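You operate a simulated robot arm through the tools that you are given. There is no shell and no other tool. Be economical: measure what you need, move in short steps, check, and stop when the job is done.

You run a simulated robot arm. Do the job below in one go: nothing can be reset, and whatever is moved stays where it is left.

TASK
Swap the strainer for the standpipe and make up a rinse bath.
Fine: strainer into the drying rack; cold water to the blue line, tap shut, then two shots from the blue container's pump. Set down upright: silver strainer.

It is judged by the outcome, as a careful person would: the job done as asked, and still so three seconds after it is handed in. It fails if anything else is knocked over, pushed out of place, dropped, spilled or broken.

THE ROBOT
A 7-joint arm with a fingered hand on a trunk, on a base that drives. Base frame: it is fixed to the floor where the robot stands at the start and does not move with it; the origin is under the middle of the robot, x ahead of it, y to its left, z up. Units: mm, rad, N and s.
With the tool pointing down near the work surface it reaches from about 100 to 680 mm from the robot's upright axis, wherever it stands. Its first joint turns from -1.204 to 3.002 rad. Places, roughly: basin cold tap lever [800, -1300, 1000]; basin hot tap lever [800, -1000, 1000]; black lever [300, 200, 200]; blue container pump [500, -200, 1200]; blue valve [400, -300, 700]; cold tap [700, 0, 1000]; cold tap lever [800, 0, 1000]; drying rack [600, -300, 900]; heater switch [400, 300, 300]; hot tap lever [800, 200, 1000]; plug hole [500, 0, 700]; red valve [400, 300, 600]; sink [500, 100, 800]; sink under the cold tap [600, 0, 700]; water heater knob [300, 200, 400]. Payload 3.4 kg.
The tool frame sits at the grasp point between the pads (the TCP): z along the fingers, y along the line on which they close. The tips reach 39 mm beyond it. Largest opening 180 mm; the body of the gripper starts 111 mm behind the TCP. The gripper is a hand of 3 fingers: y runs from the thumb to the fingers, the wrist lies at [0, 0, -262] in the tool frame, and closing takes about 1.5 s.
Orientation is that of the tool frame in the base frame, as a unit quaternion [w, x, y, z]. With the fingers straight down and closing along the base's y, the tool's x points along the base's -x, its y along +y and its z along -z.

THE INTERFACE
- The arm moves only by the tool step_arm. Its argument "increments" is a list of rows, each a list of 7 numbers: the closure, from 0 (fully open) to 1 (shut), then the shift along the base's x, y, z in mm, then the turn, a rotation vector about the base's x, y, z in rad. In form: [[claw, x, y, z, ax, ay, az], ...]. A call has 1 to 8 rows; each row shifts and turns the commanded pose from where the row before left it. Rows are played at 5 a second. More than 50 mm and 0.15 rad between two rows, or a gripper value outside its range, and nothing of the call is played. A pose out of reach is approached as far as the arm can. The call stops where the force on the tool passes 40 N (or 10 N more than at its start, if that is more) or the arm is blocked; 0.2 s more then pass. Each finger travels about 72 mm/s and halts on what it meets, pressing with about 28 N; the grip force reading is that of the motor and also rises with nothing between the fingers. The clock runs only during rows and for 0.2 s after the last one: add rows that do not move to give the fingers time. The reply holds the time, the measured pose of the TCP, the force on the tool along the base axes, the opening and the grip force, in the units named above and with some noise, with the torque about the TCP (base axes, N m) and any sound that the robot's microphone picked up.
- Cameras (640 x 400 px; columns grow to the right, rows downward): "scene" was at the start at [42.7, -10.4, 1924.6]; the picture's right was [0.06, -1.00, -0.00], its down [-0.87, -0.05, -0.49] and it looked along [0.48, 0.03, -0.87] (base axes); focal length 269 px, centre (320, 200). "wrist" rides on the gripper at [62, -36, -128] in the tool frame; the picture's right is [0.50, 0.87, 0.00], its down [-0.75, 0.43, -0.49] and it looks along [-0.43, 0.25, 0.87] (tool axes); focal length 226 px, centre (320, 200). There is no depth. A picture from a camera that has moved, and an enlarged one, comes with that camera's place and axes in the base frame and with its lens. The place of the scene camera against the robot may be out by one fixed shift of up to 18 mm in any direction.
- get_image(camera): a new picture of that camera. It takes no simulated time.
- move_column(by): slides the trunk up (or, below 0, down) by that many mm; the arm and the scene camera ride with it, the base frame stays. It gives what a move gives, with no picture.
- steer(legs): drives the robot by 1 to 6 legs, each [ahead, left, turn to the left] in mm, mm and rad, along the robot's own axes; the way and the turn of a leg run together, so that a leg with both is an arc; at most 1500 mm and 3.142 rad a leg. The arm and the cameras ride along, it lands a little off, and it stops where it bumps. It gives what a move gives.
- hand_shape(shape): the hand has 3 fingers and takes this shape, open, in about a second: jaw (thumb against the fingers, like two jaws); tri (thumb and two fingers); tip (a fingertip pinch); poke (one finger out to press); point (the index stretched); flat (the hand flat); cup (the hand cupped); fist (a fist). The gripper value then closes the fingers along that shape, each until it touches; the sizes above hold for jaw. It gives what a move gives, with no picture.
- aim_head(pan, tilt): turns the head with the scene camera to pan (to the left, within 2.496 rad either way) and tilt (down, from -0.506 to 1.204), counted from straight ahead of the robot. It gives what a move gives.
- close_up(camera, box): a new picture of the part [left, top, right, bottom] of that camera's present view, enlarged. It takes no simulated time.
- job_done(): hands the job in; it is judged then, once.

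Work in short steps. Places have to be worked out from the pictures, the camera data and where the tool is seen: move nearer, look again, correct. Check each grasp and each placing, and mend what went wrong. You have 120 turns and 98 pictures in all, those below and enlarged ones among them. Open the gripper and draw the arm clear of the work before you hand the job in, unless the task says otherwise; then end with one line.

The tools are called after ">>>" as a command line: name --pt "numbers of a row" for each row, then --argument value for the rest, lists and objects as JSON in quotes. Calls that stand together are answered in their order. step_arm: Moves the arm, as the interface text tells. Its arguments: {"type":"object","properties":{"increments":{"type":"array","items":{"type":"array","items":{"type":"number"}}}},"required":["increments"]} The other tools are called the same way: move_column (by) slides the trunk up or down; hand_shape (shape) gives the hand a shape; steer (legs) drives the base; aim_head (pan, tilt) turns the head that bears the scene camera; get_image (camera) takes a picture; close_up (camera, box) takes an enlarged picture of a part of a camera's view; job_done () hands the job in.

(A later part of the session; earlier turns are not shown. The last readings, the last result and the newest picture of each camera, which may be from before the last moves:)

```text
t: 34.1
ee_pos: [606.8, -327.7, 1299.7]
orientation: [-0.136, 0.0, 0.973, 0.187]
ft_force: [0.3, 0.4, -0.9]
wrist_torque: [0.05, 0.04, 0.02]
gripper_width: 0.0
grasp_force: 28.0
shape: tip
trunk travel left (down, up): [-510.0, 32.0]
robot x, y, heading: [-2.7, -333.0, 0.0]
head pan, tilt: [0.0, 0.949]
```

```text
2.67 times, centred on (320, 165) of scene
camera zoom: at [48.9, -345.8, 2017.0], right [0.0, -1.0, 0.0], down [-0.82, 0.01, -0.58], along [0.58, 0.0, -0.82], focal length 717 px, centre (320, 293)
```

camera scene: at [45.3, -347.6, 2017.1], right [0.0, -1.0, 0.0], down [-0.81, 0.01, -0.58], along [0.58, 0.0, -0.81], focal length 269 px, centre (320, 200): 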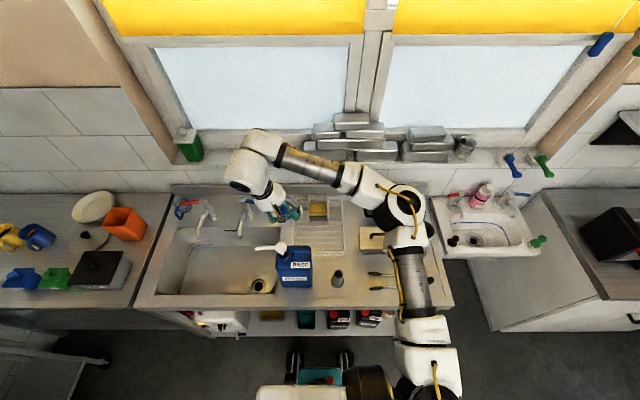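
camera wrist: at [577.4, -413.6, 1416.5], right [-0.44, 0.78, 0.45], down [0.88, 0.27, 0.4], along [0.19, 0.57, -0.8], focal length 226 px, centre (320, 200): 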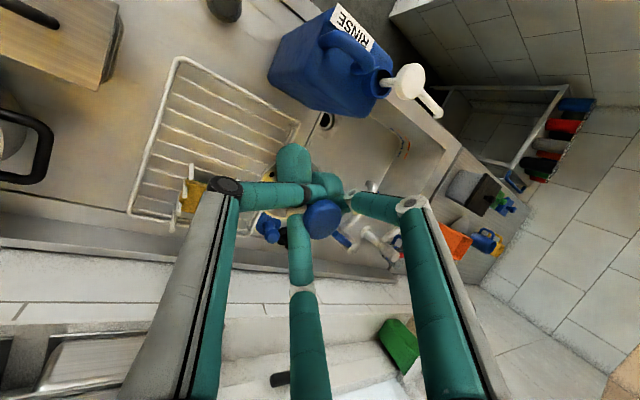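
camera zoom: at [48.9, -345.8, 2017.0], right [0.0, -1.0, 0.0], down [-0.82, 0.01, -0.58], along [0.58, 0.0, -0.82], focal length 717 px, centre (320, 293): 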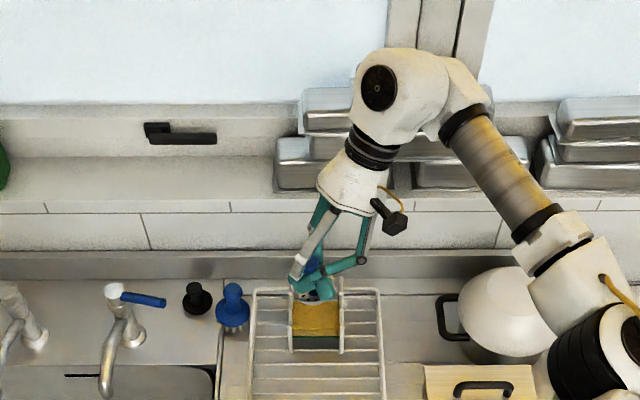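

I zoom on the held strainer from both cameras to judge its tilt.

>>> close_up --camera "scene" --box '[310, 175, 350, 205]'

>>> close_up --camera "wrist" --box '[240, 130, 360, 250]'

```text
13.33 times, centred on (330, 190) of scene
camera zoom: at [48.9, -345.8, 2017.0], right [0.0, -1.0, 0.0], down [-0.82, 0.01, -0.58], along [0.58, 0.0, -0.82], focal length 3585 px, centre (187, 333)
```

zoom: 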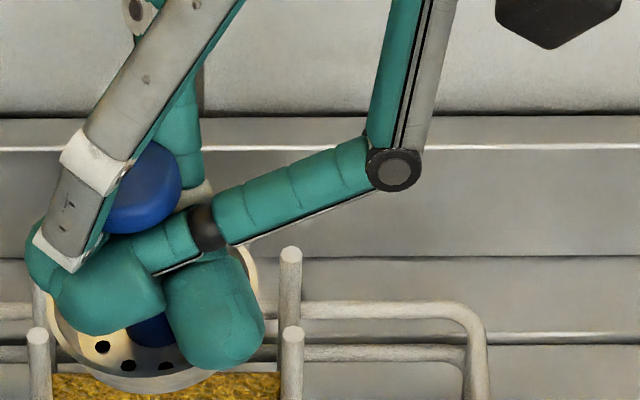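

```text
3.33 times, centred on (300, 190) of wrist
camera zoom: at [577.4, -413.6, 1416.5], right [-0.44, 0.78, 0.45], down [0.88, 0.27, 0.4], along [0.19, 0.57, -0.8], focal length 754 px, centre (387, 233)
```

zoom: 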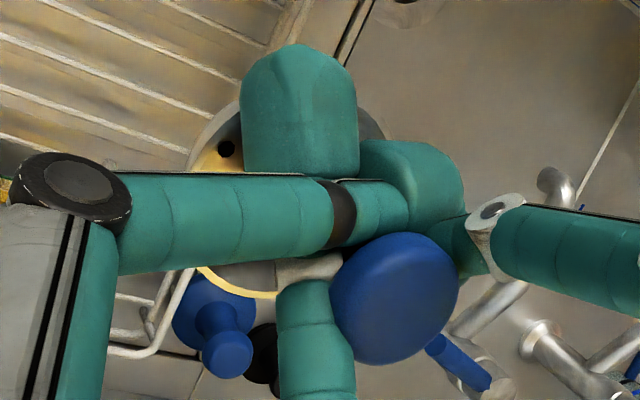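

Both views agree the strainer now hangs upright, with its plate about 65 mm below and (12, 9) mm off the TCP. I lower over the free part of the rack to about z 1090.

>>> step_arm --pt "1 1 -6 -40 0 0 0" --pt "1 0 -5 -40 0 0 0" --pt "1 0 -5 -40 0 0 0" --pt "1 0 -5 -40 0 0 0" --pt "1 0 -5 -40 0 0 0"

>>> get_image --camera "scene"

>>> get_image --camera "wrist"

```text
t: 35.3
ee_pos: [605.1, -355.7, 1097.9]
orientation: [-0.135, 0.0, 0.974, 0.185]
ft_force: [0.0, 1.2, -0.6]
wrist_torque: [-0.01, 0.0, 0.02]
gripper_width: 0.0
grasp_force: 28.7
shape: tip
trunk travel left (down, up): [-510.0, 32.0]
robot x, y, heading: [-0.1, -334.1, -0.005]
head pan, tilt: [0.0, 0.949]
```

```text
53 pictures are left
camera scene: at [47.2, -346.6, 2017.1], right [0.0, -1.0, 0.0], down [-0.82, 0.01, -0.58], along [0.58, 0.0, -0.82], focal length 269 px, centre (320, 200)
```

scene: 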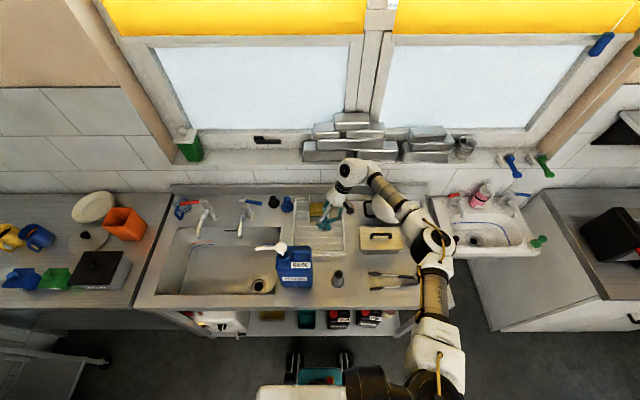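

```text
52 pictures are left
camera wrist: at [576.7, -439.4, 1216.0], right [-0.44, 0.78, 0.44], down [0.88, 0.27, 0.4], along [0.19, 0.56, -0.8], focal length 226 px, centre (320, 200)
```

wrist: 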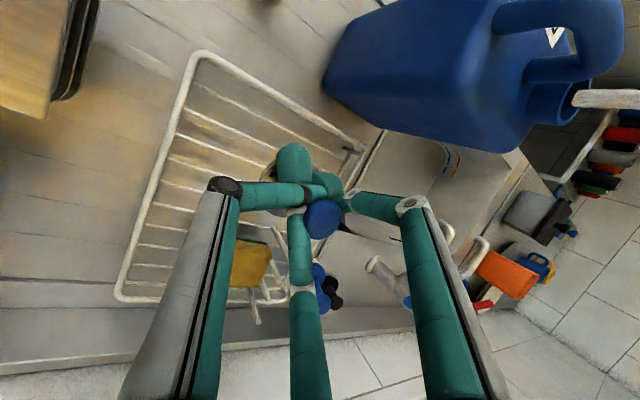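

The strainer is over the free wires and clear of the sponge. I keep lowering in smaller steps.

>>> step_arm --pt "1 0 0 -25 0 0 0" --pt "1 0 0 -25 0 0 0" --pt "1 0 0 -20 0 0 0" --pt "1 0 0 -15 0 0 0"

>>> close_up --camera "scene" --box '[290, 170, 370, 250]'

```text
t: 36.3
ee_pos: [605.8, -357.1, 1012.3]
orientation: [-0.135, -0.001, 0.974, 0.184]
ft_force: [0.6, -0.1, -0.4]
wrist_torque: [0.03, 0.01, -0.01]
gripper_width: 0.1
grasp_force: 27.8
shape: tip
trunk travel left (down, up): [-510.0, 32.0]
robot x, y, heading: [4.6, -331.0, -0.005]
head pan, tilt: [0.0, 0.949]
```

```text
5.00 times, centred on (330, 210) of scene
camera zoom: at [46.9, -345.7, 2017.1], right [0.0, -1.0, 0.0], down [-0.82, 0.01, -0.58], along [0.58, 0.0, -0.82], focal length 1344 px, centre (270, 150)
```

zoom: 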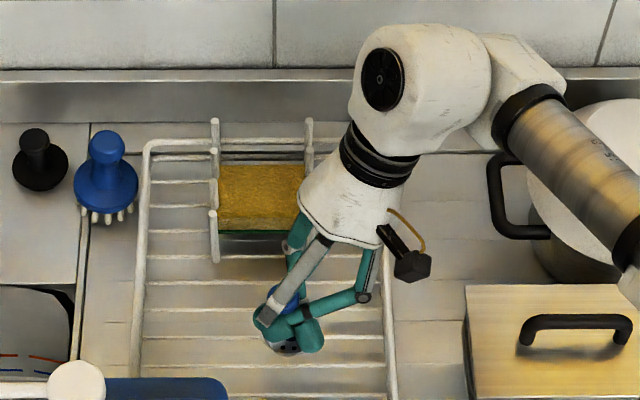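

The strainer is well placed over the wires. I lower gently until contact.

>>> step_arm --pt "1 0 0 -8 0 0 0" --pt "1 0 0 -6 0 0 0" --pt "1 0 0 -5 0 0 0" --pt "1 0 0 0 0 0 0"

>>> step_arm --pt "1 0 0 -4 0 0 0" --pt "1 0 0 -4 0 0 0" --pt "1 0 0 -4 0 0 0" --pt "1 0 0 0 0 0 0"

>>> close_up --camera "scene" --box '[310, 220, 350, 250]'

```text
t: 37.3
ee_pos: [604.0, -356.0, 992.5]
orientation: [-0.134, 0.0, 0.974, 0.185]
ft_force: [1.4, 0.3, 0.2]
wrist_torque: [-0.04, 0.0, -0.03]
gripper_width: 0.0
grasp_force: 28.4
shape: tip
trunk travel left (down, up): [-510.0, 32.0]
robot x, y, heading: [-1.0, -333.4, -0.005]
head pan, tilt: [0.0, 0.949]
```

```text
t: 38.3
ee_pos: [604.9, -354.9, 981.9]
orientation: [-0.134, -0.001, 0.974, 0.185]
ft_force: [0.7, 0.2, -0.9]
wrist_torque: [-0.03, 0.02, 0.01]
gripper_width: 0.2
grasp_force: 27.8
shape: tip
trunk travel left (down, up): [-510.0, 32.0]
robot x, y, heading: [0.5, -329.1, -0.003]
head pan, tilt: [0.0, 0.949]
```

```text
13.33 times, centred on (330, 235) of scene
camera zoom: at [46.1, -345.8, 2017.1], right [0.0, -1.0, 0.0], down [-0.82, 0.01, -0.58], along [0.58, 0.0, -0.82], focal length 3585 px, centre (187, -267)
```

zoom: 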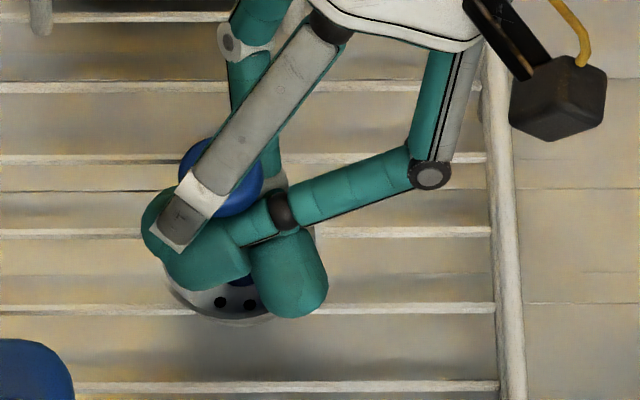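

No contact yet. I continue down in 4 mm steps.

>>> step_arm --pt "1 0 0 -4 0 0 0" --pt "1 0 0 -4 0 0 0" --pt "1 0 0 -4 0 0 0" --pt "1 0 0 0 0 0 0"

>>> step_arm --pt "1 0 0 -4 0 0 0" --pt "1 0 0 -4 0 0 0" --pt "1 0 0 0 0 0 0"

```text
t: 39.3
ee_pos: [603.7, -355.4, 972.2]
orientation: [-0.133, 0.0, 0.974, 0.186]
ft_force: [-3.0, -4.2, 17.3]
wrist_torque: [0.16, -0.13, 0.01]
gripper_width: 0.1
grasp_force: 27.8
shape: tip
trunk travel left (down, up): [-510.0, 32.0]
robot x, y, heading: [0.9, -334.0, -0.003]
head pan, tilt: [0.0, 0.949]
```

```text
t: 40.1
ee_pos: [602.6, -354.8, 961.8]
orientation: [-0.134, 0.0, 0.974, 0.185]
ft_force: [-0.9, 0.6, 17.4]
wrist_torque: [0.25, -0.22, 0.03]
gripper_width: 0.0
grasp_force: 28.0
shape: tip
trunk travel left (down, up): [-510.0, 32.0]
robot x, y, heading: [3.3, -333.6, -0.006]
head pan, tilt: [0.0, 0.949]
```

Contact (17 N); it slid a little in the fingers. I check how it stands before releasing.

>>> close_up --camera "scene" --box '[310, 220, 350, 250]'

>>> close_up --camera "wrist" --box '[240, 130, 360, 250]'

```text
13.33 times, centred on (330, 235) of scene
camera zoom: at [41.0, -345.9, 2017.4], right [0.0, -1.0, 0.0], down [-0.81, 0.01, -0.58], along [0.58, 0.0, -0.81], focal length 3585 px, centre (187, -267)
```

zoom: 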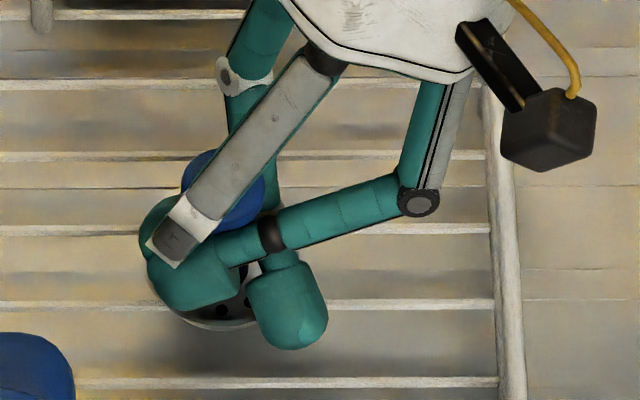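

```text
3.33 times, centred on (300, 190) of wrist
camera zoom: at [574.7, -437.9, 1080.1], right [-0.44, 0.78, 0.44], down [0.88, 0.27, 0.4], along [0.2, 0.56, -0.8], focal length 754 px, centre (387, 233)
```

zoom: 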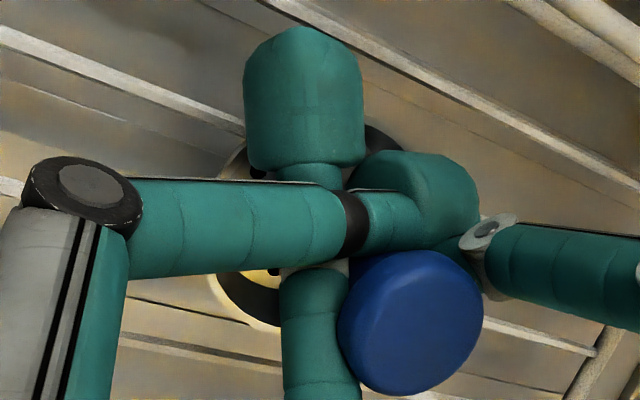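

It stands upright on the wires. I relieve the pressure slightly and open the fingers gradually.

>>> step_arm --pt "1 0 0 3 0 0 0" --pt "0.95 0 0 0 0 0 0" --pt "0.9 0 0 0 0 0 0" --pt "0.85 0 0 0 0 0 0" --pt "0.8 0 0 0 0 0 0" --pt "0.75 0 0 0 0 0 0" --pt "0.7 0 0 0 0 0 0" --pt "0.65 0 0 0 0 0 0"

>>> get_image --camera "wrist"

>>> close_up --camera "scene" --box '[300, 210, 360, 255]'

```text
t: 41.9
ee_pos: [603.2, -354.5, 964.2]
orientation: [-0.134, 0.0, 0.974, 0.184]
ft_force: [0.5, 3.0, 9.1]
wrist_torque: [0.04, 0.04, -0.03]
gripper_width: 56.8
grasp_force: 0.1
shape: tip
trunk travel left (down, up): [-510.0, 32.0]
robot x, y, heading: [1.2, -333.6, -0.0]
head pan, tilt: [0.0, 0.949]
```

```text
47 pictures are left
camera wrist: at [575.4, -438.0, 1082.4], right [-0.44, 0.78, 0.44], down [0.88, 0.27, 0.4], along [0.2, 0.56, -0.8], focal length 226 px, centre (320, 200)
```

wrist: 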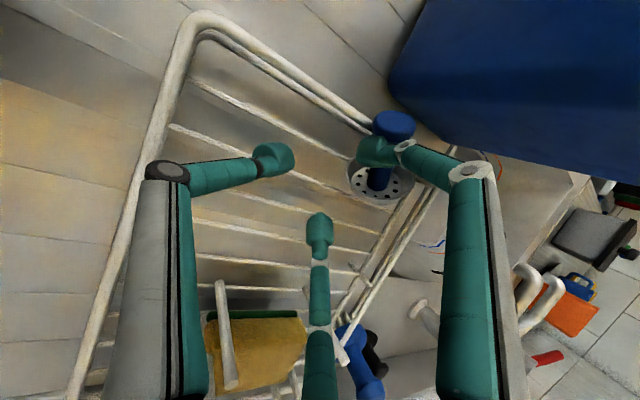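

```text
8.89 times, centred on (330, 232) of scene
camera zoom: at [44.1, -343.6, 2017.3], right [0.0, -1.0, 0.0], down [-0.81, 0.0, -0.58], along [0.58, 0.0, -0.81], focal length 2390 px, centre (231, -89)
```

zoom: 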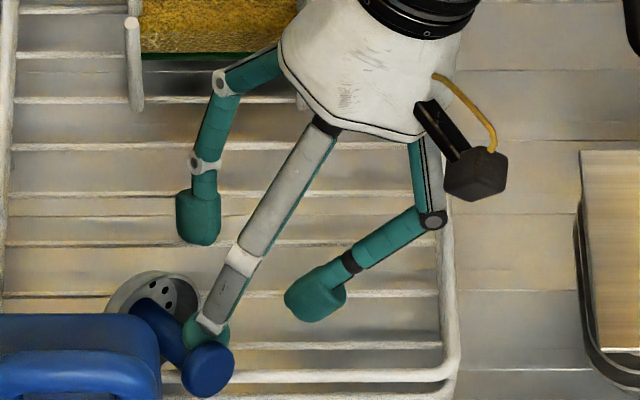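

The opening finger pushed the strainer over toward the front-left of the rack, so it isn't upright. I lift the hand clear and look.

>>> step_arm --pt "0.65 0 0 5 0 0 0" --pt "0.65 0 -5 10 0 0 0" --pt "0.65 0 0 30 0 0 0" --pt "0.65 0 0 40 0 0 0" --pt "0.65 0 0 40 0 0 0" --pt "0.65 0 0 40 0 0 0"

>>> get_image --camera "wrist"

>>> close_up --camera "scene" --box '[280, 200, 360, 260]'

```text
t: 43.3
ee_pos: [604.2, -359.7, 1129.7]
orientation: [-0.135, 0.0, 0.974, 0.184]
ft_force: [0.6, -0.8, -0.3]
wrist_torque: [-0.03, 0.01, 0.01]
gripper_width: 62.5
grasp_force: 0.1
shape: tip
trunk travel left (down, up): [-510.0, 32.0]
robot x, y, heading: [0.9, -335.9, -0.002]
head pan, tilt: [0.0, 0.949]
```

```text
45 pictures are left
camera wrist: at [577.0, -443.6, 1248.3], right [-0.44, 0.78, 0.44], down [0.88, 0.27, 0.4], along [0.2, 0.56, -0.8], focal length 226 px, centre (320, 200)
```

wrist: 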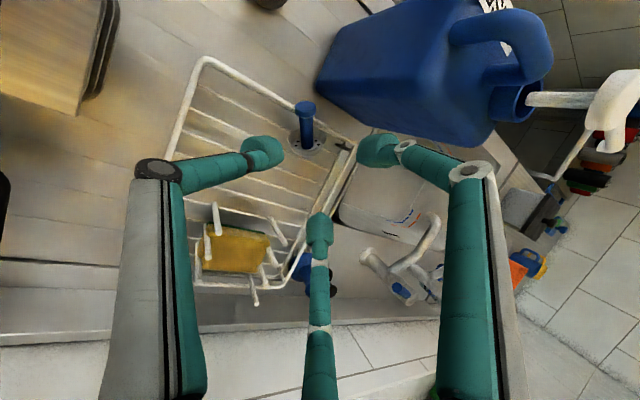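

```text
6.67 times, centred on (320, 230) of scene
camera zoom: at [44.9, -345.8, 2017.2], right [0.0, -1.0, 0.0], down [-0.81, 0.01, -0.58], along [0.58, 0.0, -0.81], focal length 1793 px, centre (320, 0)
```

zoom: 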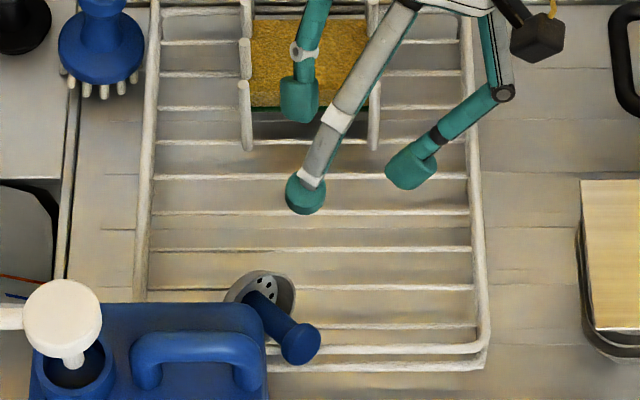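

The strainer lies tipped with its head over the rack's front rim: plate near (580,-300,930), head near (537,-326,945). I approach the head with the fingers half open to pick it up and right it.

>>> step_arm --pt "0.6 -13 3 -30 0 0 0" --pt "0.6 -13 3 -32 0 0 0" --pt "0.6 -13 3 -34 0 0 0" --pt "0.6 -12 3 -34 0 0 0" --pt "0.6 0 0 0 0 0 0"

>>> get_image --camera "wrist"

>>> close_up --camera "scene" --box '[280, 200, 360, 260]'

```text
t: 44.5
ee_pos: [555.2, -347.3, 1000.7]
orientation: [-0.135, 0.0, 0.973, 0.185]
ft_force: [-0.2, 1.4, 0.3]
wrist_torque: [0.01, 0.0, 0.05]
gripper_width: 71.5
grasp_force: 0.1
shape: tip
trunk travel left (down, up): [-510.0, 32.0]
robot x, y, heading: [1.8, -334.3, -0.006]
head pan, tilt: [0.0, 0.949]
```

```text
43 pictures are left
camera wrist: at [526.3, -431.0, 1118.1], right [-0.44, 0.78, 0.44], down [0.88, 0.27, 0.4], along [0.2, 0.56, -0.8], focal length 226 px, centre (320, 200)
```

wrist: 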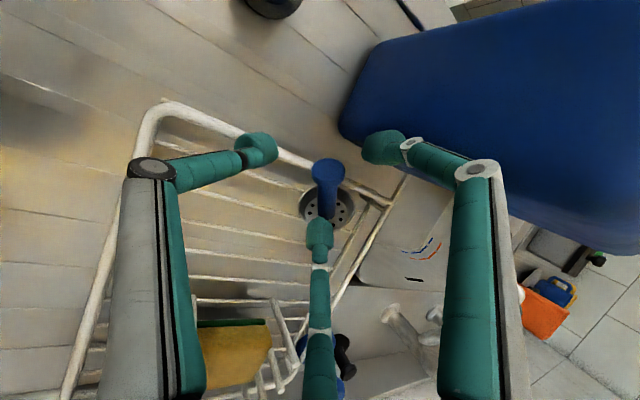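

```text
6.67 times, centred on (320, 230) of scene
camera zoom: at [45.7, -345.9, 2017.2], right [0.0, -1.0, 0.0], down [-0.82, 0.01, -0.58], along [0.58, 0.0, -0.82], focal length 1793 px, centre (320, 0)
```

zoom: 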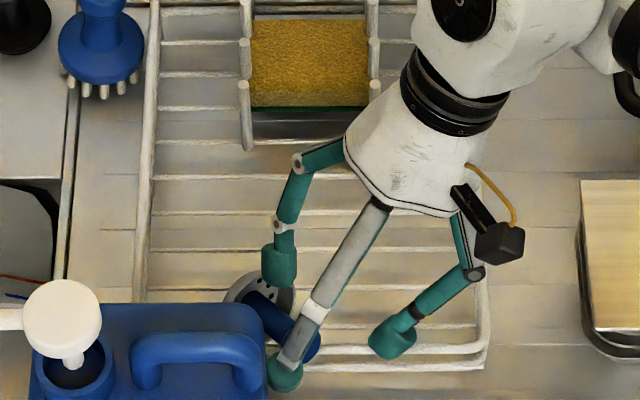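

The head lies on the tool axis. I yaw the hand 30° so that two fingers straddle the stem and the third comes in front of the head.

>>> step_arm --pt "0.6 1 2 0 0.034 -0.047 0.117" --pt "0.6 1 2 0 0.034 -0.047 0.117" --pt "0.6 1 2 0 0.034 -0.047 0.117" --pt "0.6 0 1 0 0.034 -0.047 0.117" --pt "0.6 0 0 0 0 0 0"

>>> get_image --camera "wrist"

```text
t: 45.7
ee_pos: [556.0, -340.5, 1000.2]
orientation: [-0.083, -0.251, 0.94, 0.214]
ft_force: [-0.1, 0.2, 0.8]
wrist_torque: [0.05, 0.02, 0.0]
gripper_width: 71.6
grasp_force: 0.1
shape: tip
trunk travel left (down, up): [-510.0, 32.0]
robot x, y, heading: [-2.1, -329.9, -0.002]
head pan, tilt: [0.0, 0.949]
```

```text
41 pictures are left
camera wrist: at [551.8, -448.3, 1101.2], right [-0.81, 0.42, 0.41], down [0.59, 0.55, 0.6], along [0.03, 0.72, -0.69], focal length 226 px, centre (320, 200)
```

wrist: 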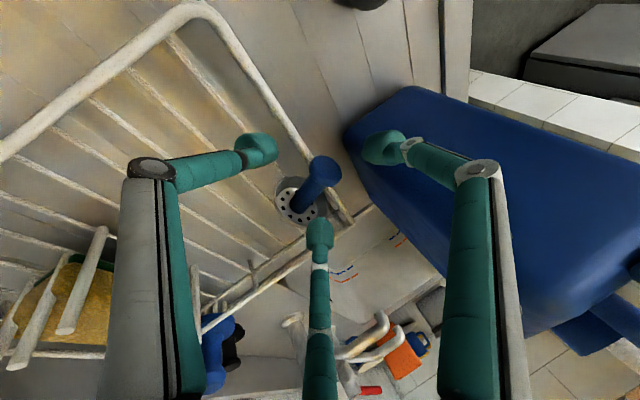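

Now the left and bottom fingers straddle the stem with the head on the axis. I descend along the tool axis and look.

>>> step_arm --pt "0.6 -4 5 -12 0 0 0" --pt "0.6 -4 5 -12 0 0 0" --pt "0.6 -2 3 -9 0 0 0" --pt "0.6 0 0 0 0 0 0"

>>> get_image --camera "wrist"

```text
t: 46.7
ee_pos: [547.9, -329.5, 969.8]
orientation: [-0.081, -0.251, 0.941, 0.214]
ft_force: [5.1, -5.0, 19.0]
wrist_torque: [-0.5, -0.47, 0.05]
gripper_width: 67.8
grasp_force: 0.1
shape: tip
trunk travel left (down, up): [-510.0, 32.0]
robot x, y, heading: [-1.7, -332.5, -0.005]
head pan, tilt: [0.0, 0.949]
```

```text
40 pictures are left
camera wrist: at [542.7, -435.8, 1070.3], right [-0.81, 0.42, 0.4], down [0.59, 0.54, 0.6], along [0.03, 0.72, -0.69], focal length 226 px, centre (320, 200)
```

wrist: 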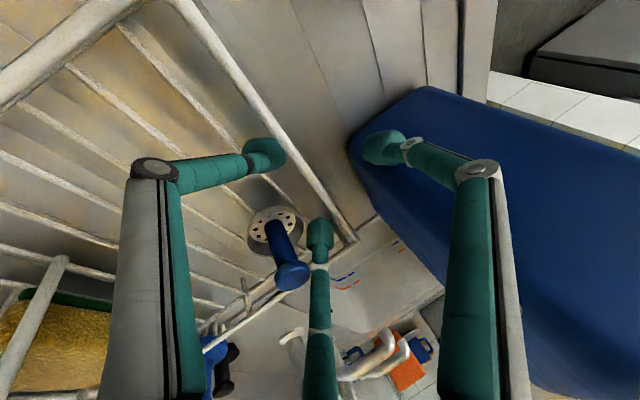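

The strainer has been nudged and now looks nearly upright, while a fingertip presses on the rim. I raise the hand straight back and look.

>>> step_arm --pt "0.6 2 -3 10 0 0 0" --pt "0.6 4 -5 15 0 0 0" --pt "0.6 5 -8 25 0 0 0" --pt "0.6 5 -8 40 0 0 0" --pt "0.6 0 0 40 0 0 0"

>>> get_image --camera "wrist"

>>> close_up --camera "scene" --box '[280, 200, 360, 260]'

```text
t: 47.9
ee_pos: [560.3, -350.6, 1096.4]
orientation: [-0.081, -0.252, 0.94, 0.213]
ft_force: [-0.2, 0.1, 0.6]
wrist_torque: [-0.05, -0.03, -0.01]
gripper_width: 71.8
grasp_force: 0.1
shape: tip
trunk travel left (down, up): [-510.0, 32.0]
robot x, y, heading: [3.9, -333.5, 0.001]
head pan, tilt: [0.0, 0.949]
```

```text
39 pictures are left
camera wrist: at [556.2, -457.9, 1197.3], right [-0.81, 0.42, 0.41], down [0.59, 0.55, 0.6], along [0.03, 0.72, -0.69], focal length 226 px, centre (320, 200)
```

wrist: 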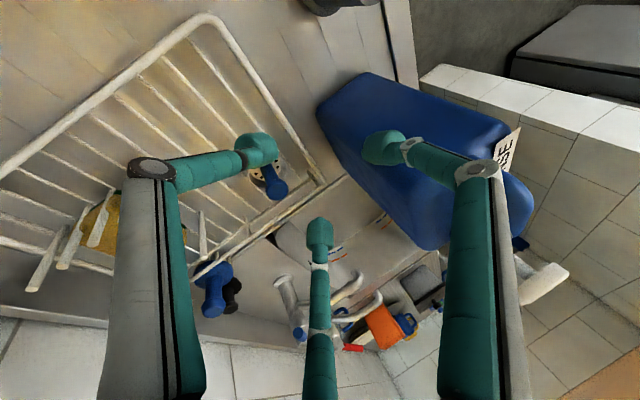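

```text
6.67 times, centred on (320, 230) of scene
camera zoom: at [44.7, -346.2, 2017.2], right [0.0, -1.0, 0.0], down [-0.81, 0.01, -0.58], along [0.58, 0.0, -0.81], focal length 1793 px, centre (320, 0)
```

zoom: 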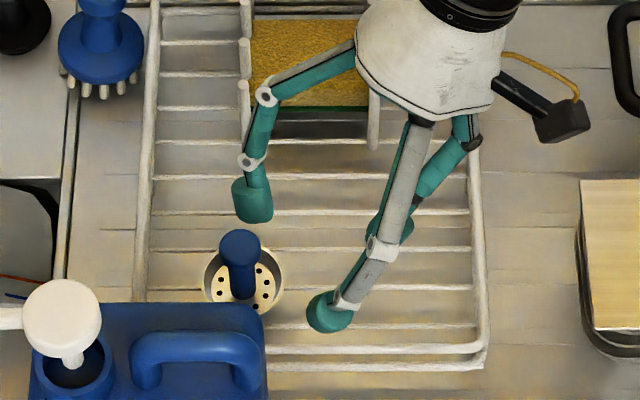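

The strainer now stands upright on the rack wires. Next is the standpipe near (417,-430): I raise the hand, turn it vertical, yaw it, and move above the pipe.

>>> step_arm --pt "0.5 0 0 45 0 0 0" --pt "0.5 0 -10 45 -0.093 -0.068 0" --pt "0.5 -20 -14 0 -0.093 -0.068 0" --pt "0.5 -30 -14 0 -0.093 -0.068 0" --pt "0.5 -30 -14 0 -0.093 -0.068 0" --pt "0.5 -30 -14 0 0 0 -0.15" --pt "0.5 -30 -14 0 0 0 -0.15" --pt "0.5 0 0 0 0 0 -0.15"

>>> step_arm --pt "0.5 0 0 0 0 0 -0.15" --pt "0.5 0 0 0 0 0 -0.15" --pt "0.5 0 0 0 0 0 0"

>>> get_image --camera "wrist"

>>> get_image --camera "scene"

```text
t: 49.7
ee_pos: [422.4, -431.3, 1187.4]
orientation: [0.0, -0.035, 0.999, -0.001]
ft_force: [-0.2, 0.2, -0.2]
wrist_torque: [-0.03, 0.02, 0.01]
gripper_width: 89.5
grasp_force: 0.1
shape: tip
trunk travel left (down, up): [-510.0, 32.0]
robot x, y, heading: [-3.3, -334.3, -0.005]
head pan, tilt: [0.0, 0.949]
```

```text
t: 50.5
ee_pos: [421.6, -432.5, 1187.0]
orientation: [0.002, 0.114, 0.994, 0.001]
ft_force: [0.3, -0.3, 0.0]
wrist_torque: [-0.04, -0.01, -0.01]
gripper_width: 89.5
grasp_force: 0.0
shape: tip
trunk travel left (down, up): [-510.0, 32.0]
robot x, y, heading: [0.6, -332.5, -0.01]
head pan, tilt: [0.0, 0.949]
```

```text
37 pictures are left
camera wrist: at [352.7, -453.6, 1314.6], right [-0.29, 0.96, 0.0], down [0.83, 0.25, 0.49], along [0.47, 0.14, -0.87], focal length 226 px, centre (320, 200)
```

wrist: 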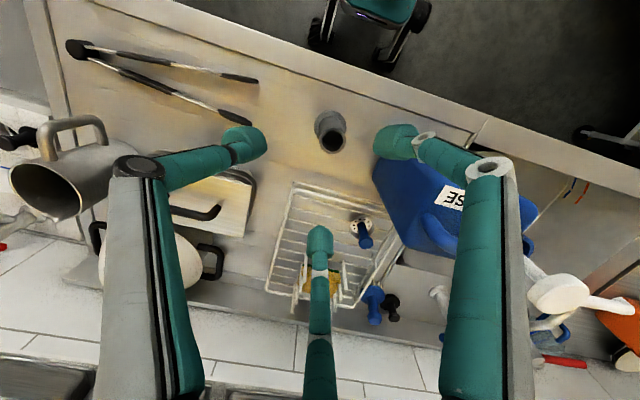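

```text
36 pictures are left
camera scene: at [44.1, -346.5, 2017.2], right [0.0, -1.0, 0.0], down [-0.81, 0.01, -0.58], along [0.58, 0.0, -0.81], focal length 269 px, centre (320, 200)
```

scene: 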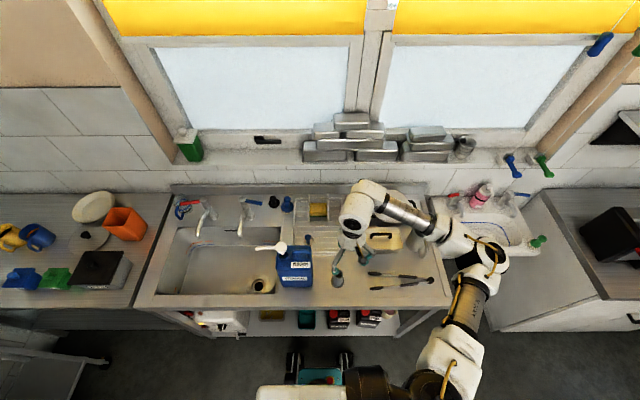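

The wrist view puts the standpipe at (424,-414) with its top near z 1000. I centre over it and lower to just above.

>>> step_arm --pt "0.5 1 9 -30 0 0 0" --pt "0.5 1 9 -30 0 0 0" --pt "0.5 0 0 -30 0 0 0" --pt "0.5 0 0 -30 0 0 0" --pt "0.5 0 0 -25 0 0 0" --pt "0.5 0 0 0 0 0 0"

>>> get_image --camera "wrist"

```text
t: 51.9
ee_pos: [423.8, -415.6, 1040.7]
orientation: [0.001, 0.113, 0.994, 0.0]
ft_force: [0.6, -0.1, -0.3]
wrist_torque: [0.02, -0.01, 0.04]
gripper_width: 89.7
grasp_force: 0.0
shape: tip
trunk travel left (down, up): [-510.0, 32.0]
robot x, y, heading: [5.4, -333.7, -0.005]
head pan, tilt: [0.0, 0.949]
```

```text
35 pictures are left
camera wrist: at [354.7, -437.2, 1168.8], right [-0.29, 0.96, 0.0], down [0.83, 0.25, 0.49], along [0.47, 0.14, -0.87], focal length 226 px, centre (320, 200)
```

wrist: 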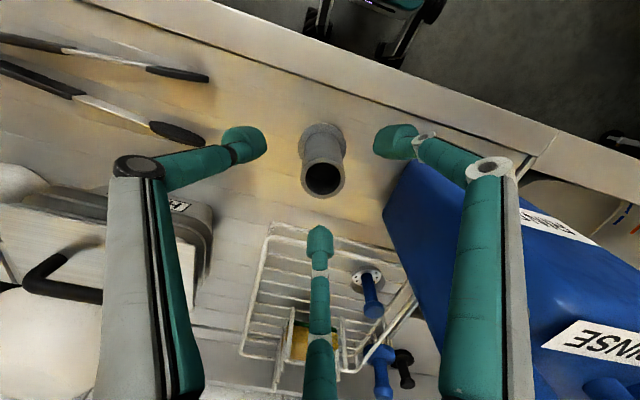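

The pipe is centred between the fingers. I lower around it and close.

>>> step_arm --pt "0.5 0 0 -25 0 0 0" --pt "0.5 0 0 -25 0 0 0" --pt "0.5 0 0 -20 0 0 0" --pt "0.65 0 0 0 0 0 0" --pt "0.8 0 0 0 0 0 0" --pt "1 0 0 0 0 0 0" --pt "1 0 0 0 0 0 0" --pt "1 0 0 0 0 0 0"

>>> get_image --camera "wrist"

```text
t: 53.7
ee_pos: [422.4, -414.7, 971.2]
orientation: [-0.001, 0.113, 0.994, 0.0]
ft_force: [0.2, -0.1, 0.1]
wrist_torque: [-0.02, 0.04, -0.01]
gripper_width: 32.3
grasp_force: 27.9
shape: tip
trunk travel left (down, up): [-510.0, 32.0]
robot x, y, heading: [4.0, -332.4, -0.007]
head pan, tilt: [0.0, 0.949]
```

```text
34 pictures are left
camera wrist: at [354.4, -436.3, 1099.2], right [-0.29, 0.96, 0.0], down [0.83, 0.25, 0.49], along [0.47, 0.14, -0.87], focal length 226 px, centre (320, 200)
```

wrist: 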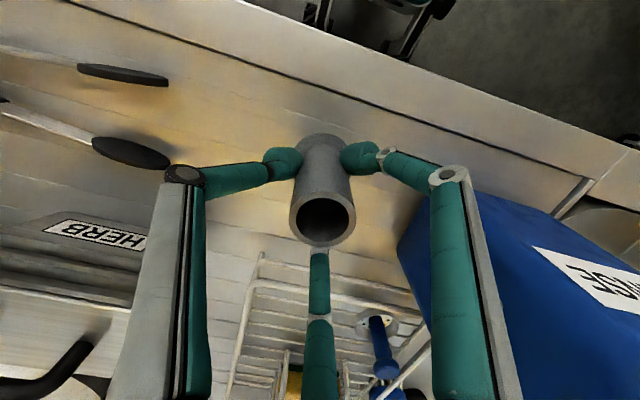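

The pipe is gripped centrally (32 mm). I lift it straight up to carry height.

>>> step_arm --pt "1 0 0 20 0 0 0" --pt "1 0 0 48 0 0 0" --pt "1 0 0 48 0 0 0" --pt "1 0 0 48 0 0 0" --pt "1 0 0 48 0 0 0" --pt "1 0 0 48 0 0 0" --pt "1 0 0 48 0 0 0" --pt "1 0 0 48 0 0 0"

>>> get_image --camera "wrist"

```text
t: 55.5
ee_pos: [424.9, -417.5, 1328.1]
orientation: [0.001, 0.113, 0.994, 0.0]
ft_force: [-0.7, -0.5, -0.3]
wrist_torque: [-0.02, -0.03, 0.01]
gripper_width: 31.9
grasp_force: 27.6
shape: tip
out of reach, approached as far as the arm can: row 6
trunk travel left (down, up): [-510.0, 32.0]
robot x, y, heading: [6.1, -335.3, -0.001]
head pan, tilt: [0.0, 0.949]
```

```text
33 pictures are left
camera wrist: at [356.9, -439.4, 1454.3], right [-0.29, 0.96, 0.0], down [0.83, 0.25, 0.49], along [0.47, 0.14, -0.87], focal length 226 px, centre (320, 200)
```

wrist: 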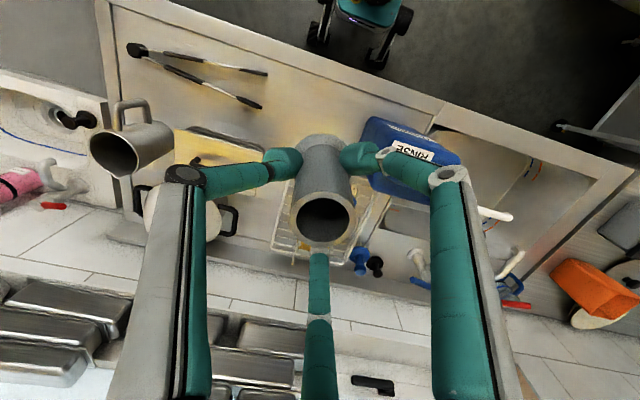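

Held firmly at z 1328, high enough to pass the pump. I drive back to the left and turn to the earlier stance at the sink.

>>> steer --legs '[[0, 657, 0], [0, 0, -0.797]]'

>>> step_arm --pt "1 36 16 0 0 0 0" --pt "1 36 16 0 0 0 0" --pt "1 36 16 0 0 0 0" --pt "1 36 16 0 0 0 0" --pt "1 36 16 0 0 0 0" --pt "1 36 10 0 0 0 0"

>>> get_image --camera "wrist"

>>> get_image --camera "scene"

```text
t: 61.2
ee_pos: [245.4, -35.5, 1325.4]
orientation: [0.0, 0.484, 0.875, 0.0]
ft_force: [-0.4, 0.2, -0.3]
wrist_torque: [0.01, 0.03, 0.0]
gripper_width: 32.0
grasp_force: 27.5
shape: tip
trunk travel left (down, up): [-510.0, 32.0]
robot x, y, heading: [3.3, 330.5, -0.781]
head pan, tilt: [0.0, 0.949]
```

```text
t: 62.6
ee_pos: [470.1, 68.0, 1325.9]
orientation: [0.0, 0.483, 0.875, -0.004]
ft_force: [0.2, -0.6, -0.4]
wrist_torque: [-0.03, 0.03, 0.0]
gripper_width: 32.1
grasp_force: 27.9
shape: tip
trunk travel left (down, up): [-510.0, 32.0]
robot x, y, heading: [8.3, 331.5, -0.789]
head pan, tilt: [0.0, 0.949]
```

```text
32 pictures are left
camera wrist: at [407.9, 103.1, 1452.4], right [0.47, 0.88, -0.01], down [0.77, -0.4, 0.49], along [0.43, -0.24, -0.87], focal length 226 px, centre (320, 200)
```

wrist: 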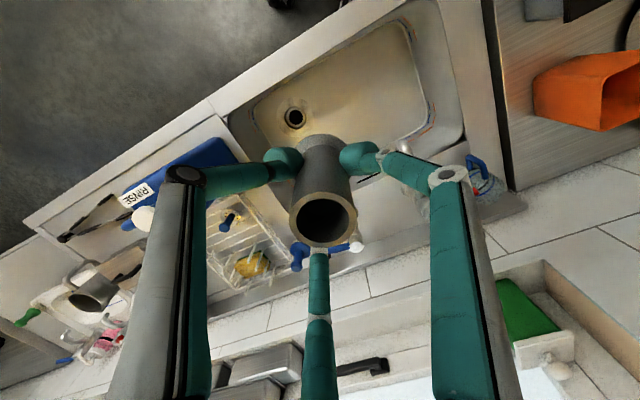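

```text
31 pictures are left
camera scene: at [38.2, 291.2, 2017.1], right [-0.71, -0.71, 0.0], down [-0.58, 0.58, -0.58], along [0.41, -0.41, -0.82], focal length 269 px, centre (320, 200)
```

scene: 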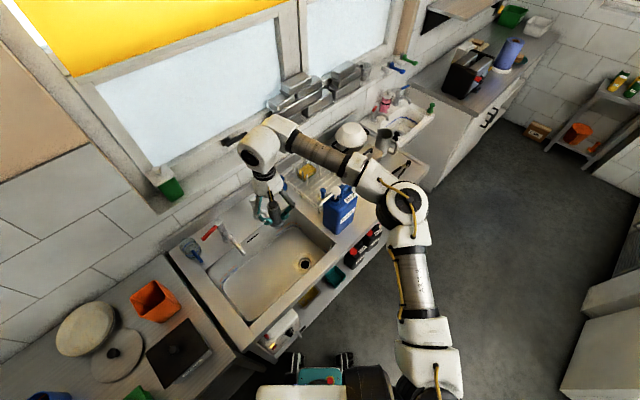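

The hole is confirmed at (478,-34). I descend beside it at y≈55 first, to stay clear of the pump and tap spouts.

>>> step_arm --pt "1 0 -2 -45 0 0 0" --pt "1 0 -2 -45 0 0 0" --pt "1 0 -2 -45 0 0 0" --pt "1 0 -2 -45 0 0 0" --pt "1 0 -2 -45 0 0 0" --pt "1 0 -2 -45 0 0 0" --pt "1 0 0 -45 0 0 0" --pt "1 0 0 -40 0 0 0"

>>> get_image --camera "wrist"

>>> close_up --camera "scene" --box '[200, 160, 400, 300]'

```text
t: 64.4
ee_pos: [464.9, 54.1, 970.1]
orientation: [0.0, 0.484, 0.875, -0.005]
ft_force: [-0.4, -0.2, -0.6]
wrist_torque: [0.02, 0.01, -0.02]
gripper_width: 31.9
grasp_force: 28.0
shape: tip
trunk travel left (down, up): [-510.0, 32.0]
robot x, y, heading: [6.3, 327.1, -0.79]
head pan, tilt: [0.0, 0.949]
```

```text
30 pictures are left
camera wrist: at [403.2, 87.9, 1097.5], right [0.47, 0.88, -0.01], down [0.77, -0.4, 0.49], along [0.43, -0.24, -0.87], focal length 226 px, centre (320, 200)
```

wrist: 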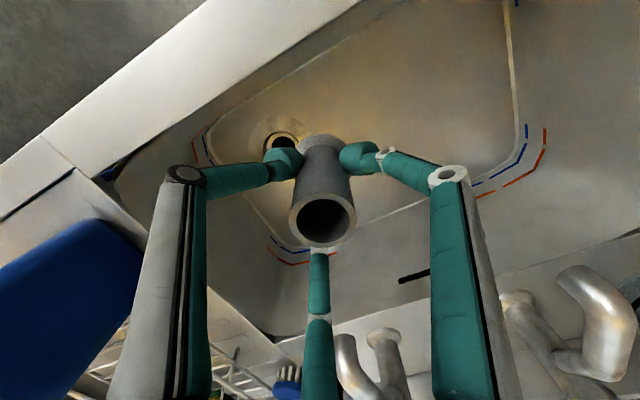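

```text
2.86 times, centred on (300, 230) of scene
camera zoom: at [32.5, 285.6, 2017.1], right [-0.71, -0.71, 0.0], down [-0.57, 0.58, -0.58], along [0.41, -0.41, -0.82], focal length 768 px, centre (377, 114)
```

zoom: 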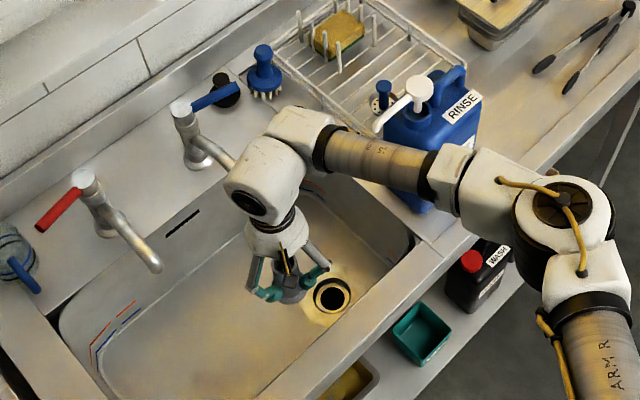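

Clear so far. I lower to about z 830 and then shift over the hole.

>>> step_arm --pt "1 0 0 -45 0 0 0" --pt "1 0 0 -45 0 0 0" --pt "1 0 0 -45 0 0 0" --pt "1 3 -22 -5 0 0 0" --pt "1 3 -22 0 0 0 0" --pt "1 4 -22 0 0 0 0" --pt "1 3 -20 0 0 0 0" --pt "1 0 0 0 0 0 0"

>>> get_image --camera "wrist"

>>> close_up --camera "scene" --box '[250, 200, 350, 290]'

```text
t: 66.2
ee_pos: [479.2, -33.5, 830.7]
orientation: [0.0, 0.484, 0.875, -0.003]
ft_force: [-0.9, -0.9, -1.9]
wrist_torque: [0.0, -0.01, -0.03]
gripper_width: 31.6
grasp_force: 27.8
shape: tip
trunk travel left (down, up): [-510.0, 32.0]
robot x, y, heading: [3.6, 327.8, -0.788]
head pan, tilt: [0.0, 0.949]
```

```text
28 pictures are left
camera wrist: at [416.7, 0.4, 959.6], right [0.47, 0.88, -0.01], down [0.77, -0.4, 0.49], along [0.43, -0.24, -0.87], focal length 226 px, centre (320, 200)
```

wrist: 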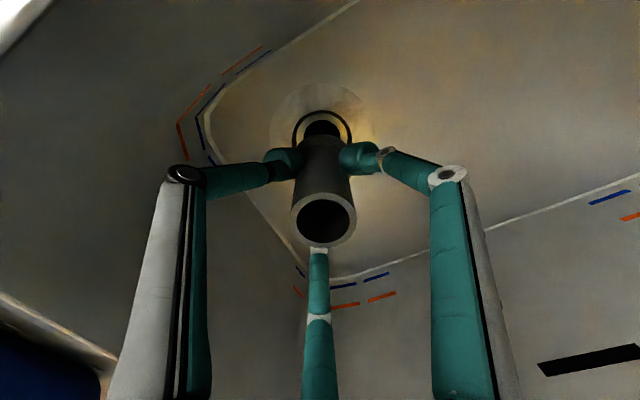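

```text
4.44 times, centred on (300, 245) of scene
camera zoom: at [31.0, 285.3, 2017.2], right [-0.71, -0.71, 0.0], down [-0.57, 0.58, -0.58], along [0.41, -0.41, -0.81], focal length 1195 px, centre (409, 0)
```

zoom: 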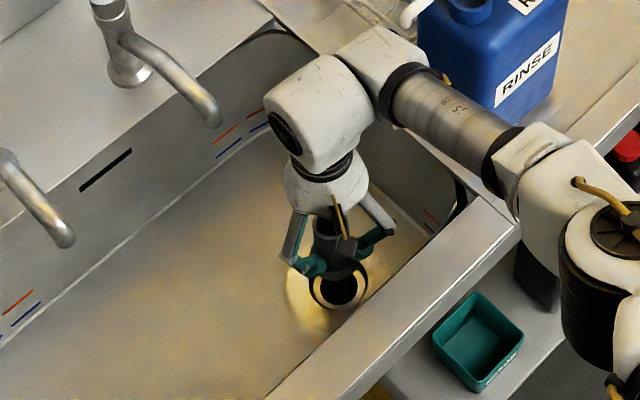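

I zoom in to align the pipe accurately with the hole.

>>> close_up --camera "wrist" --box '[260, 80, 380, 180]'

```text
4.00 times, centred on (320, 130) of wrist
camera zoom: at [416.7, 0.4, 959.6], right [0.47, 0.88, -0.01], down [0.77, -0.4, 0.49], along [0.43, -0.24, -0.87], focal length 904 px, centre (320, 480)
```

zoom: 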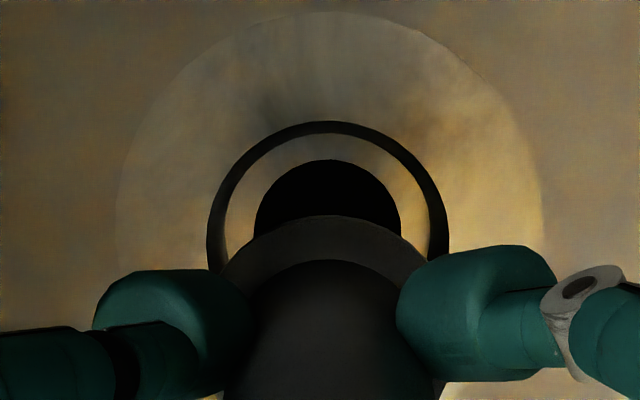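

The ring is about (-5,+3) mm from the pipe axis. I correct that and lower to just above the floor, then check again.

>>> step_arm --pt "1 -2 2 -10 0 0 0" --pt "1 -2 1 -10 0 0 0" --pt "1 0 0 -8 0 0 0" --pt "1 0 0 0 0 0 0"

>>> close_up --camera "wrist" --box '[260, 80, 380, 180]'

```text
t: 67.2
ee_pos: [476.3, -30.5, 803.5]
orientation: [0.0, 0.484, 0.875, -0.002]
ft_force: [0.0, -0.1, -1.0]
wrist_torque: [0.01, 0.04, -0.01]
gripper_width: 31.7
grasp_force: 27.7
shape: tip
trunk travel left (down, up): [-510.0, 32.0]
robot x, y, heading: [4.3, 331.9, -0.782]
head pan, tilt: [0.0, 0.949]
```

```text
4.00 times, centred on (320, 130) of wrist
camera zoom: at [412.4, 4.3, 930.9], right [0.47, 0.88, -0.01], down [0.77, -0.4, 0.49], along [0.43, -0.24, -0.87], focal length 904 px, centre (320, 480)
```

zoom: 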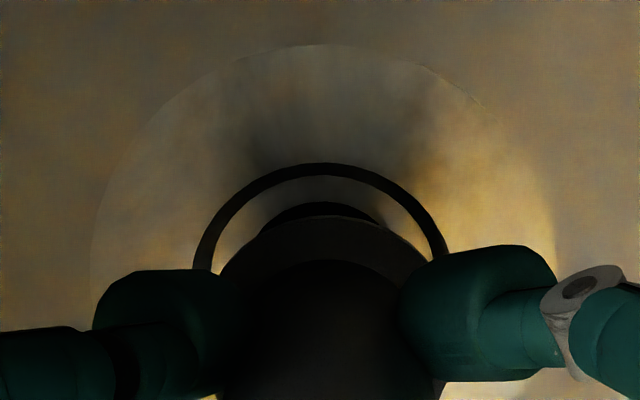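

Aligned within about 1 mm. I lower until it seats.

>>> step_arm --pt "1 -0.5 -1 -8 0 0 0" --pt "1 0 0 -6 0 0 0" --pt "1 0 0 -4 0 0 0" --pt "1 0 0 -3 0 0 0" --pt "1 0 0 0 0 0 0"

>>> step_arm --pt "1 0 0 -3 0 0 0" --pt "1 0 0 -3 0 0 0" --pt "1 0 0 0 0 0 0"

>>> close_up --camera "wrist" --box '[260, 80, 380, 180]'

```text
t: 68.4
ee_pos: [474.0, -30.4, 780.6]
orientation: [0.001, 0.484, 0.875, -0.003]
ft_force: [-0.6, 1.2, -0.7]
wrist_torque: [-0.01, -0.02, -0.02]
gripper_width: 31.5
grasp_force: 28.2
shape: tip
trunk travel left (down, up): [-510.0, 32.0]
robot x, y, heading: [1.8, 330.7, -0.789]
head pan, tilt: [0.0, 0.949]
```

```text
t: 69.2
ee_pos: [475.2, -31.3, 775.7]
orientation: [0.0, 0.483, 0.875, -0.004]
ft_force: [-1.2, 0.0, -0.5]
wrist_torque: [0.0, 0.0, -0.01]
gripper_width: 31.7
grasp_force: 28.0
shape: tip
trunk travel left (down, up): [-510.0, 32.0]
robot x, y, heading: [4.8, 328.0, -0.79]
head pan, tilt: [0.0, 0.949]
```

```text
4.00 times, centred on (320, 130) of wrist
camera zoom: at [412.1, 2.7, 903.7], right [0.47, 0.88, -0.01], down [0.77, -0.4, 0.49], along [0.43, -0.24, -0.87], focal length 904 px, centre (320, 480)
```

zoom: 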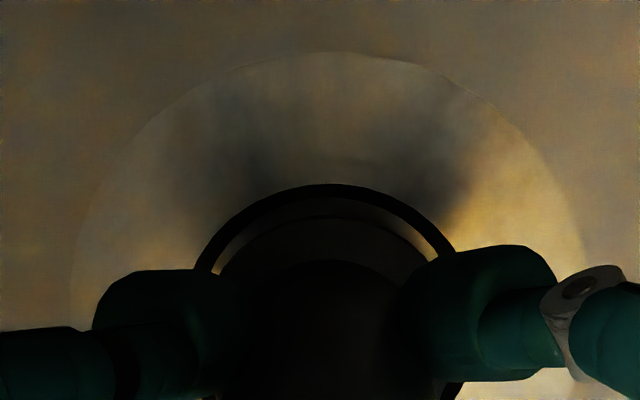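

Still concentric with no contact yet. I continue down gently.

>>> step_arm --pt "1 0 0 -3 0 0 0" --pt "1 0 0 -3 0 0 0" --pt "1 0 0 -3 0 0 0" --pt "1 0 0 0 0 0 0"

>>> step_arm --pt "1 0 0 -3 0 0 0" --pt "1 0 0 -3 0 0 0" --pt "1 0 0 0 0 0 0"

```text
t: 70.2
ee_pos: [476.5, -31.9, 768.6]
orientation: [0.0, 0.484, 0.875, -0.003]
ft_force: [0.2, -0.5, -1.3]
wrist_torque: [0.0, -0.04, 0.02]
gripper_width: 31.5
grasp_force: 27.9
shape: tip
trunk travel left (down, up): [-510.0, 32.0]
robot x, y, heading: [4.7, 327.0, -0.787]
head pan, tilt: [0.0, 0.949]
```

```text
t: 71.0
ee_pos: [476.3, -32.3, 761.8]
orientation: [0.0, 0.484, 0.875, -0.003]
ft_force: [1.4, -0.5, 5.7]
wrist_torque: [-0.01, -0.08, -0.01]
gripper_width: 31.8
grasp_force: 28.4
shape: tip
trunk travel left (down, up): [-510.0, 32.0]
robot x, y, heading: [4.1, 329.2, -0.784]
head pan, tilt: [0.0, 0.949]
```

Contact is starting. I press a little more to seat it and look.

>>> step_arm --pt "1 0 0 -3 0 0 0" --pt "1 0 0 -2 0 0 0" --pt "1 0 0 0 0 0 0"

>>> close_up --camera "wrist" --box '[240, 80, 400, 220]'

```text
t: 71.8
ee_pos: [475.5, -31.6, 759.9]
orientation: [0.003, 0.484, 0.875, -0.004]
ft_force: [4.2, -5.0, 29.3]
wrist_torque: [-0.21, -0.18, 0.09]
gripper_width: 33.3
grasp_force: 28.2
shape: tip
trunk travel left (down, up): [-510.0, 32.0]
robot x, y, heading: [7.3, 329.8, -0.788]
head pan, tilt: [0.0, 0.949]
```

```text
2.86 times, centred on (320, 150) of wrist
camera zoom: at [411.4, 3.5, 887.2], right [0.47, 0.88, -0.01], down [0.77, -0.4, 0.5], along [0.44, -0.24, -0.87], focal length 646 px, centre (320, 343)
```

zoom: 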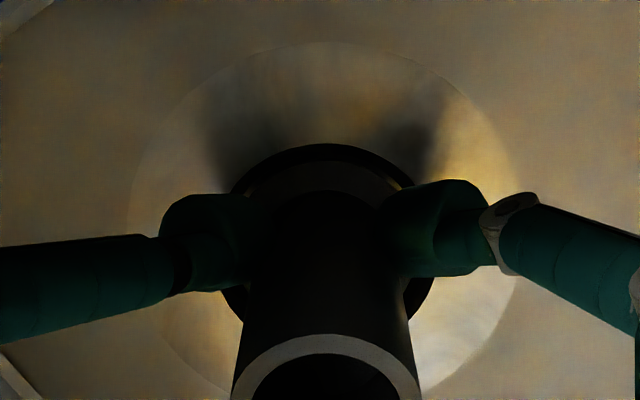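

Seated firmly (29 N, concentric). I ease off, open, and rise straight up off the pipe.

>>> step_arm --pt "1 0 0 2 0 0 0" --pt "0.85 0 0 0 0 0 0" --pt "0.7 0 0 0 0 0 0" --pt "0.5 0 0 0 0 0 0" --pt "0.5 0 0 0 0 0 0" --pt "0.5 0 0 30 0 0 0" --pt "0.5 0 0 40 0 0 0" --pt "0.5 0 0 25 0 0 0"

>>> get_image --camera "wrist"

```text
t: 73.6
ee_pos: [471.9, -29.6, 852.7]
orientation: [0.0, 0.484, 0.875, -0.004]
ft_force: [0.4, -0.7, 0.7]
wrist_torque: [0.0, 0.02, 0.0]
gripper_width: 89.6
grasp_force: 0.2
shape: tip
trunk travel left (down, up): [-510.0, 32.0]
robot x, y, heading: [7.7, 327.8, -0.791]
head pan, tilt: [0.0, 0.949]
```

```text
22 pictures are left
camera wrist: at [408.9, 4.2, 980.7], right [0.47, 0.88, -0.01], down [0.77, -0.4, 0.49], along [0.43, -0.24, -0.87], focal length 226 px, centre (320, 200)
```

wrist: 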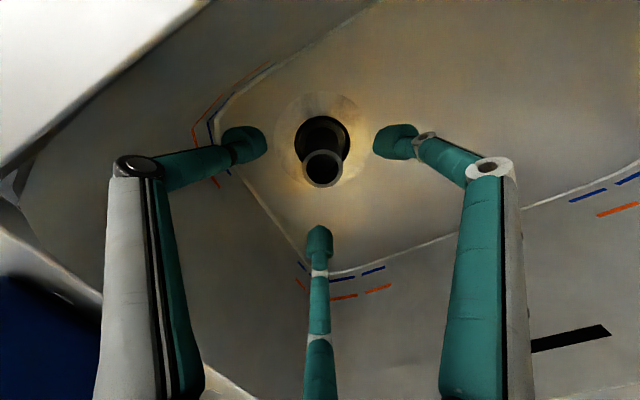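

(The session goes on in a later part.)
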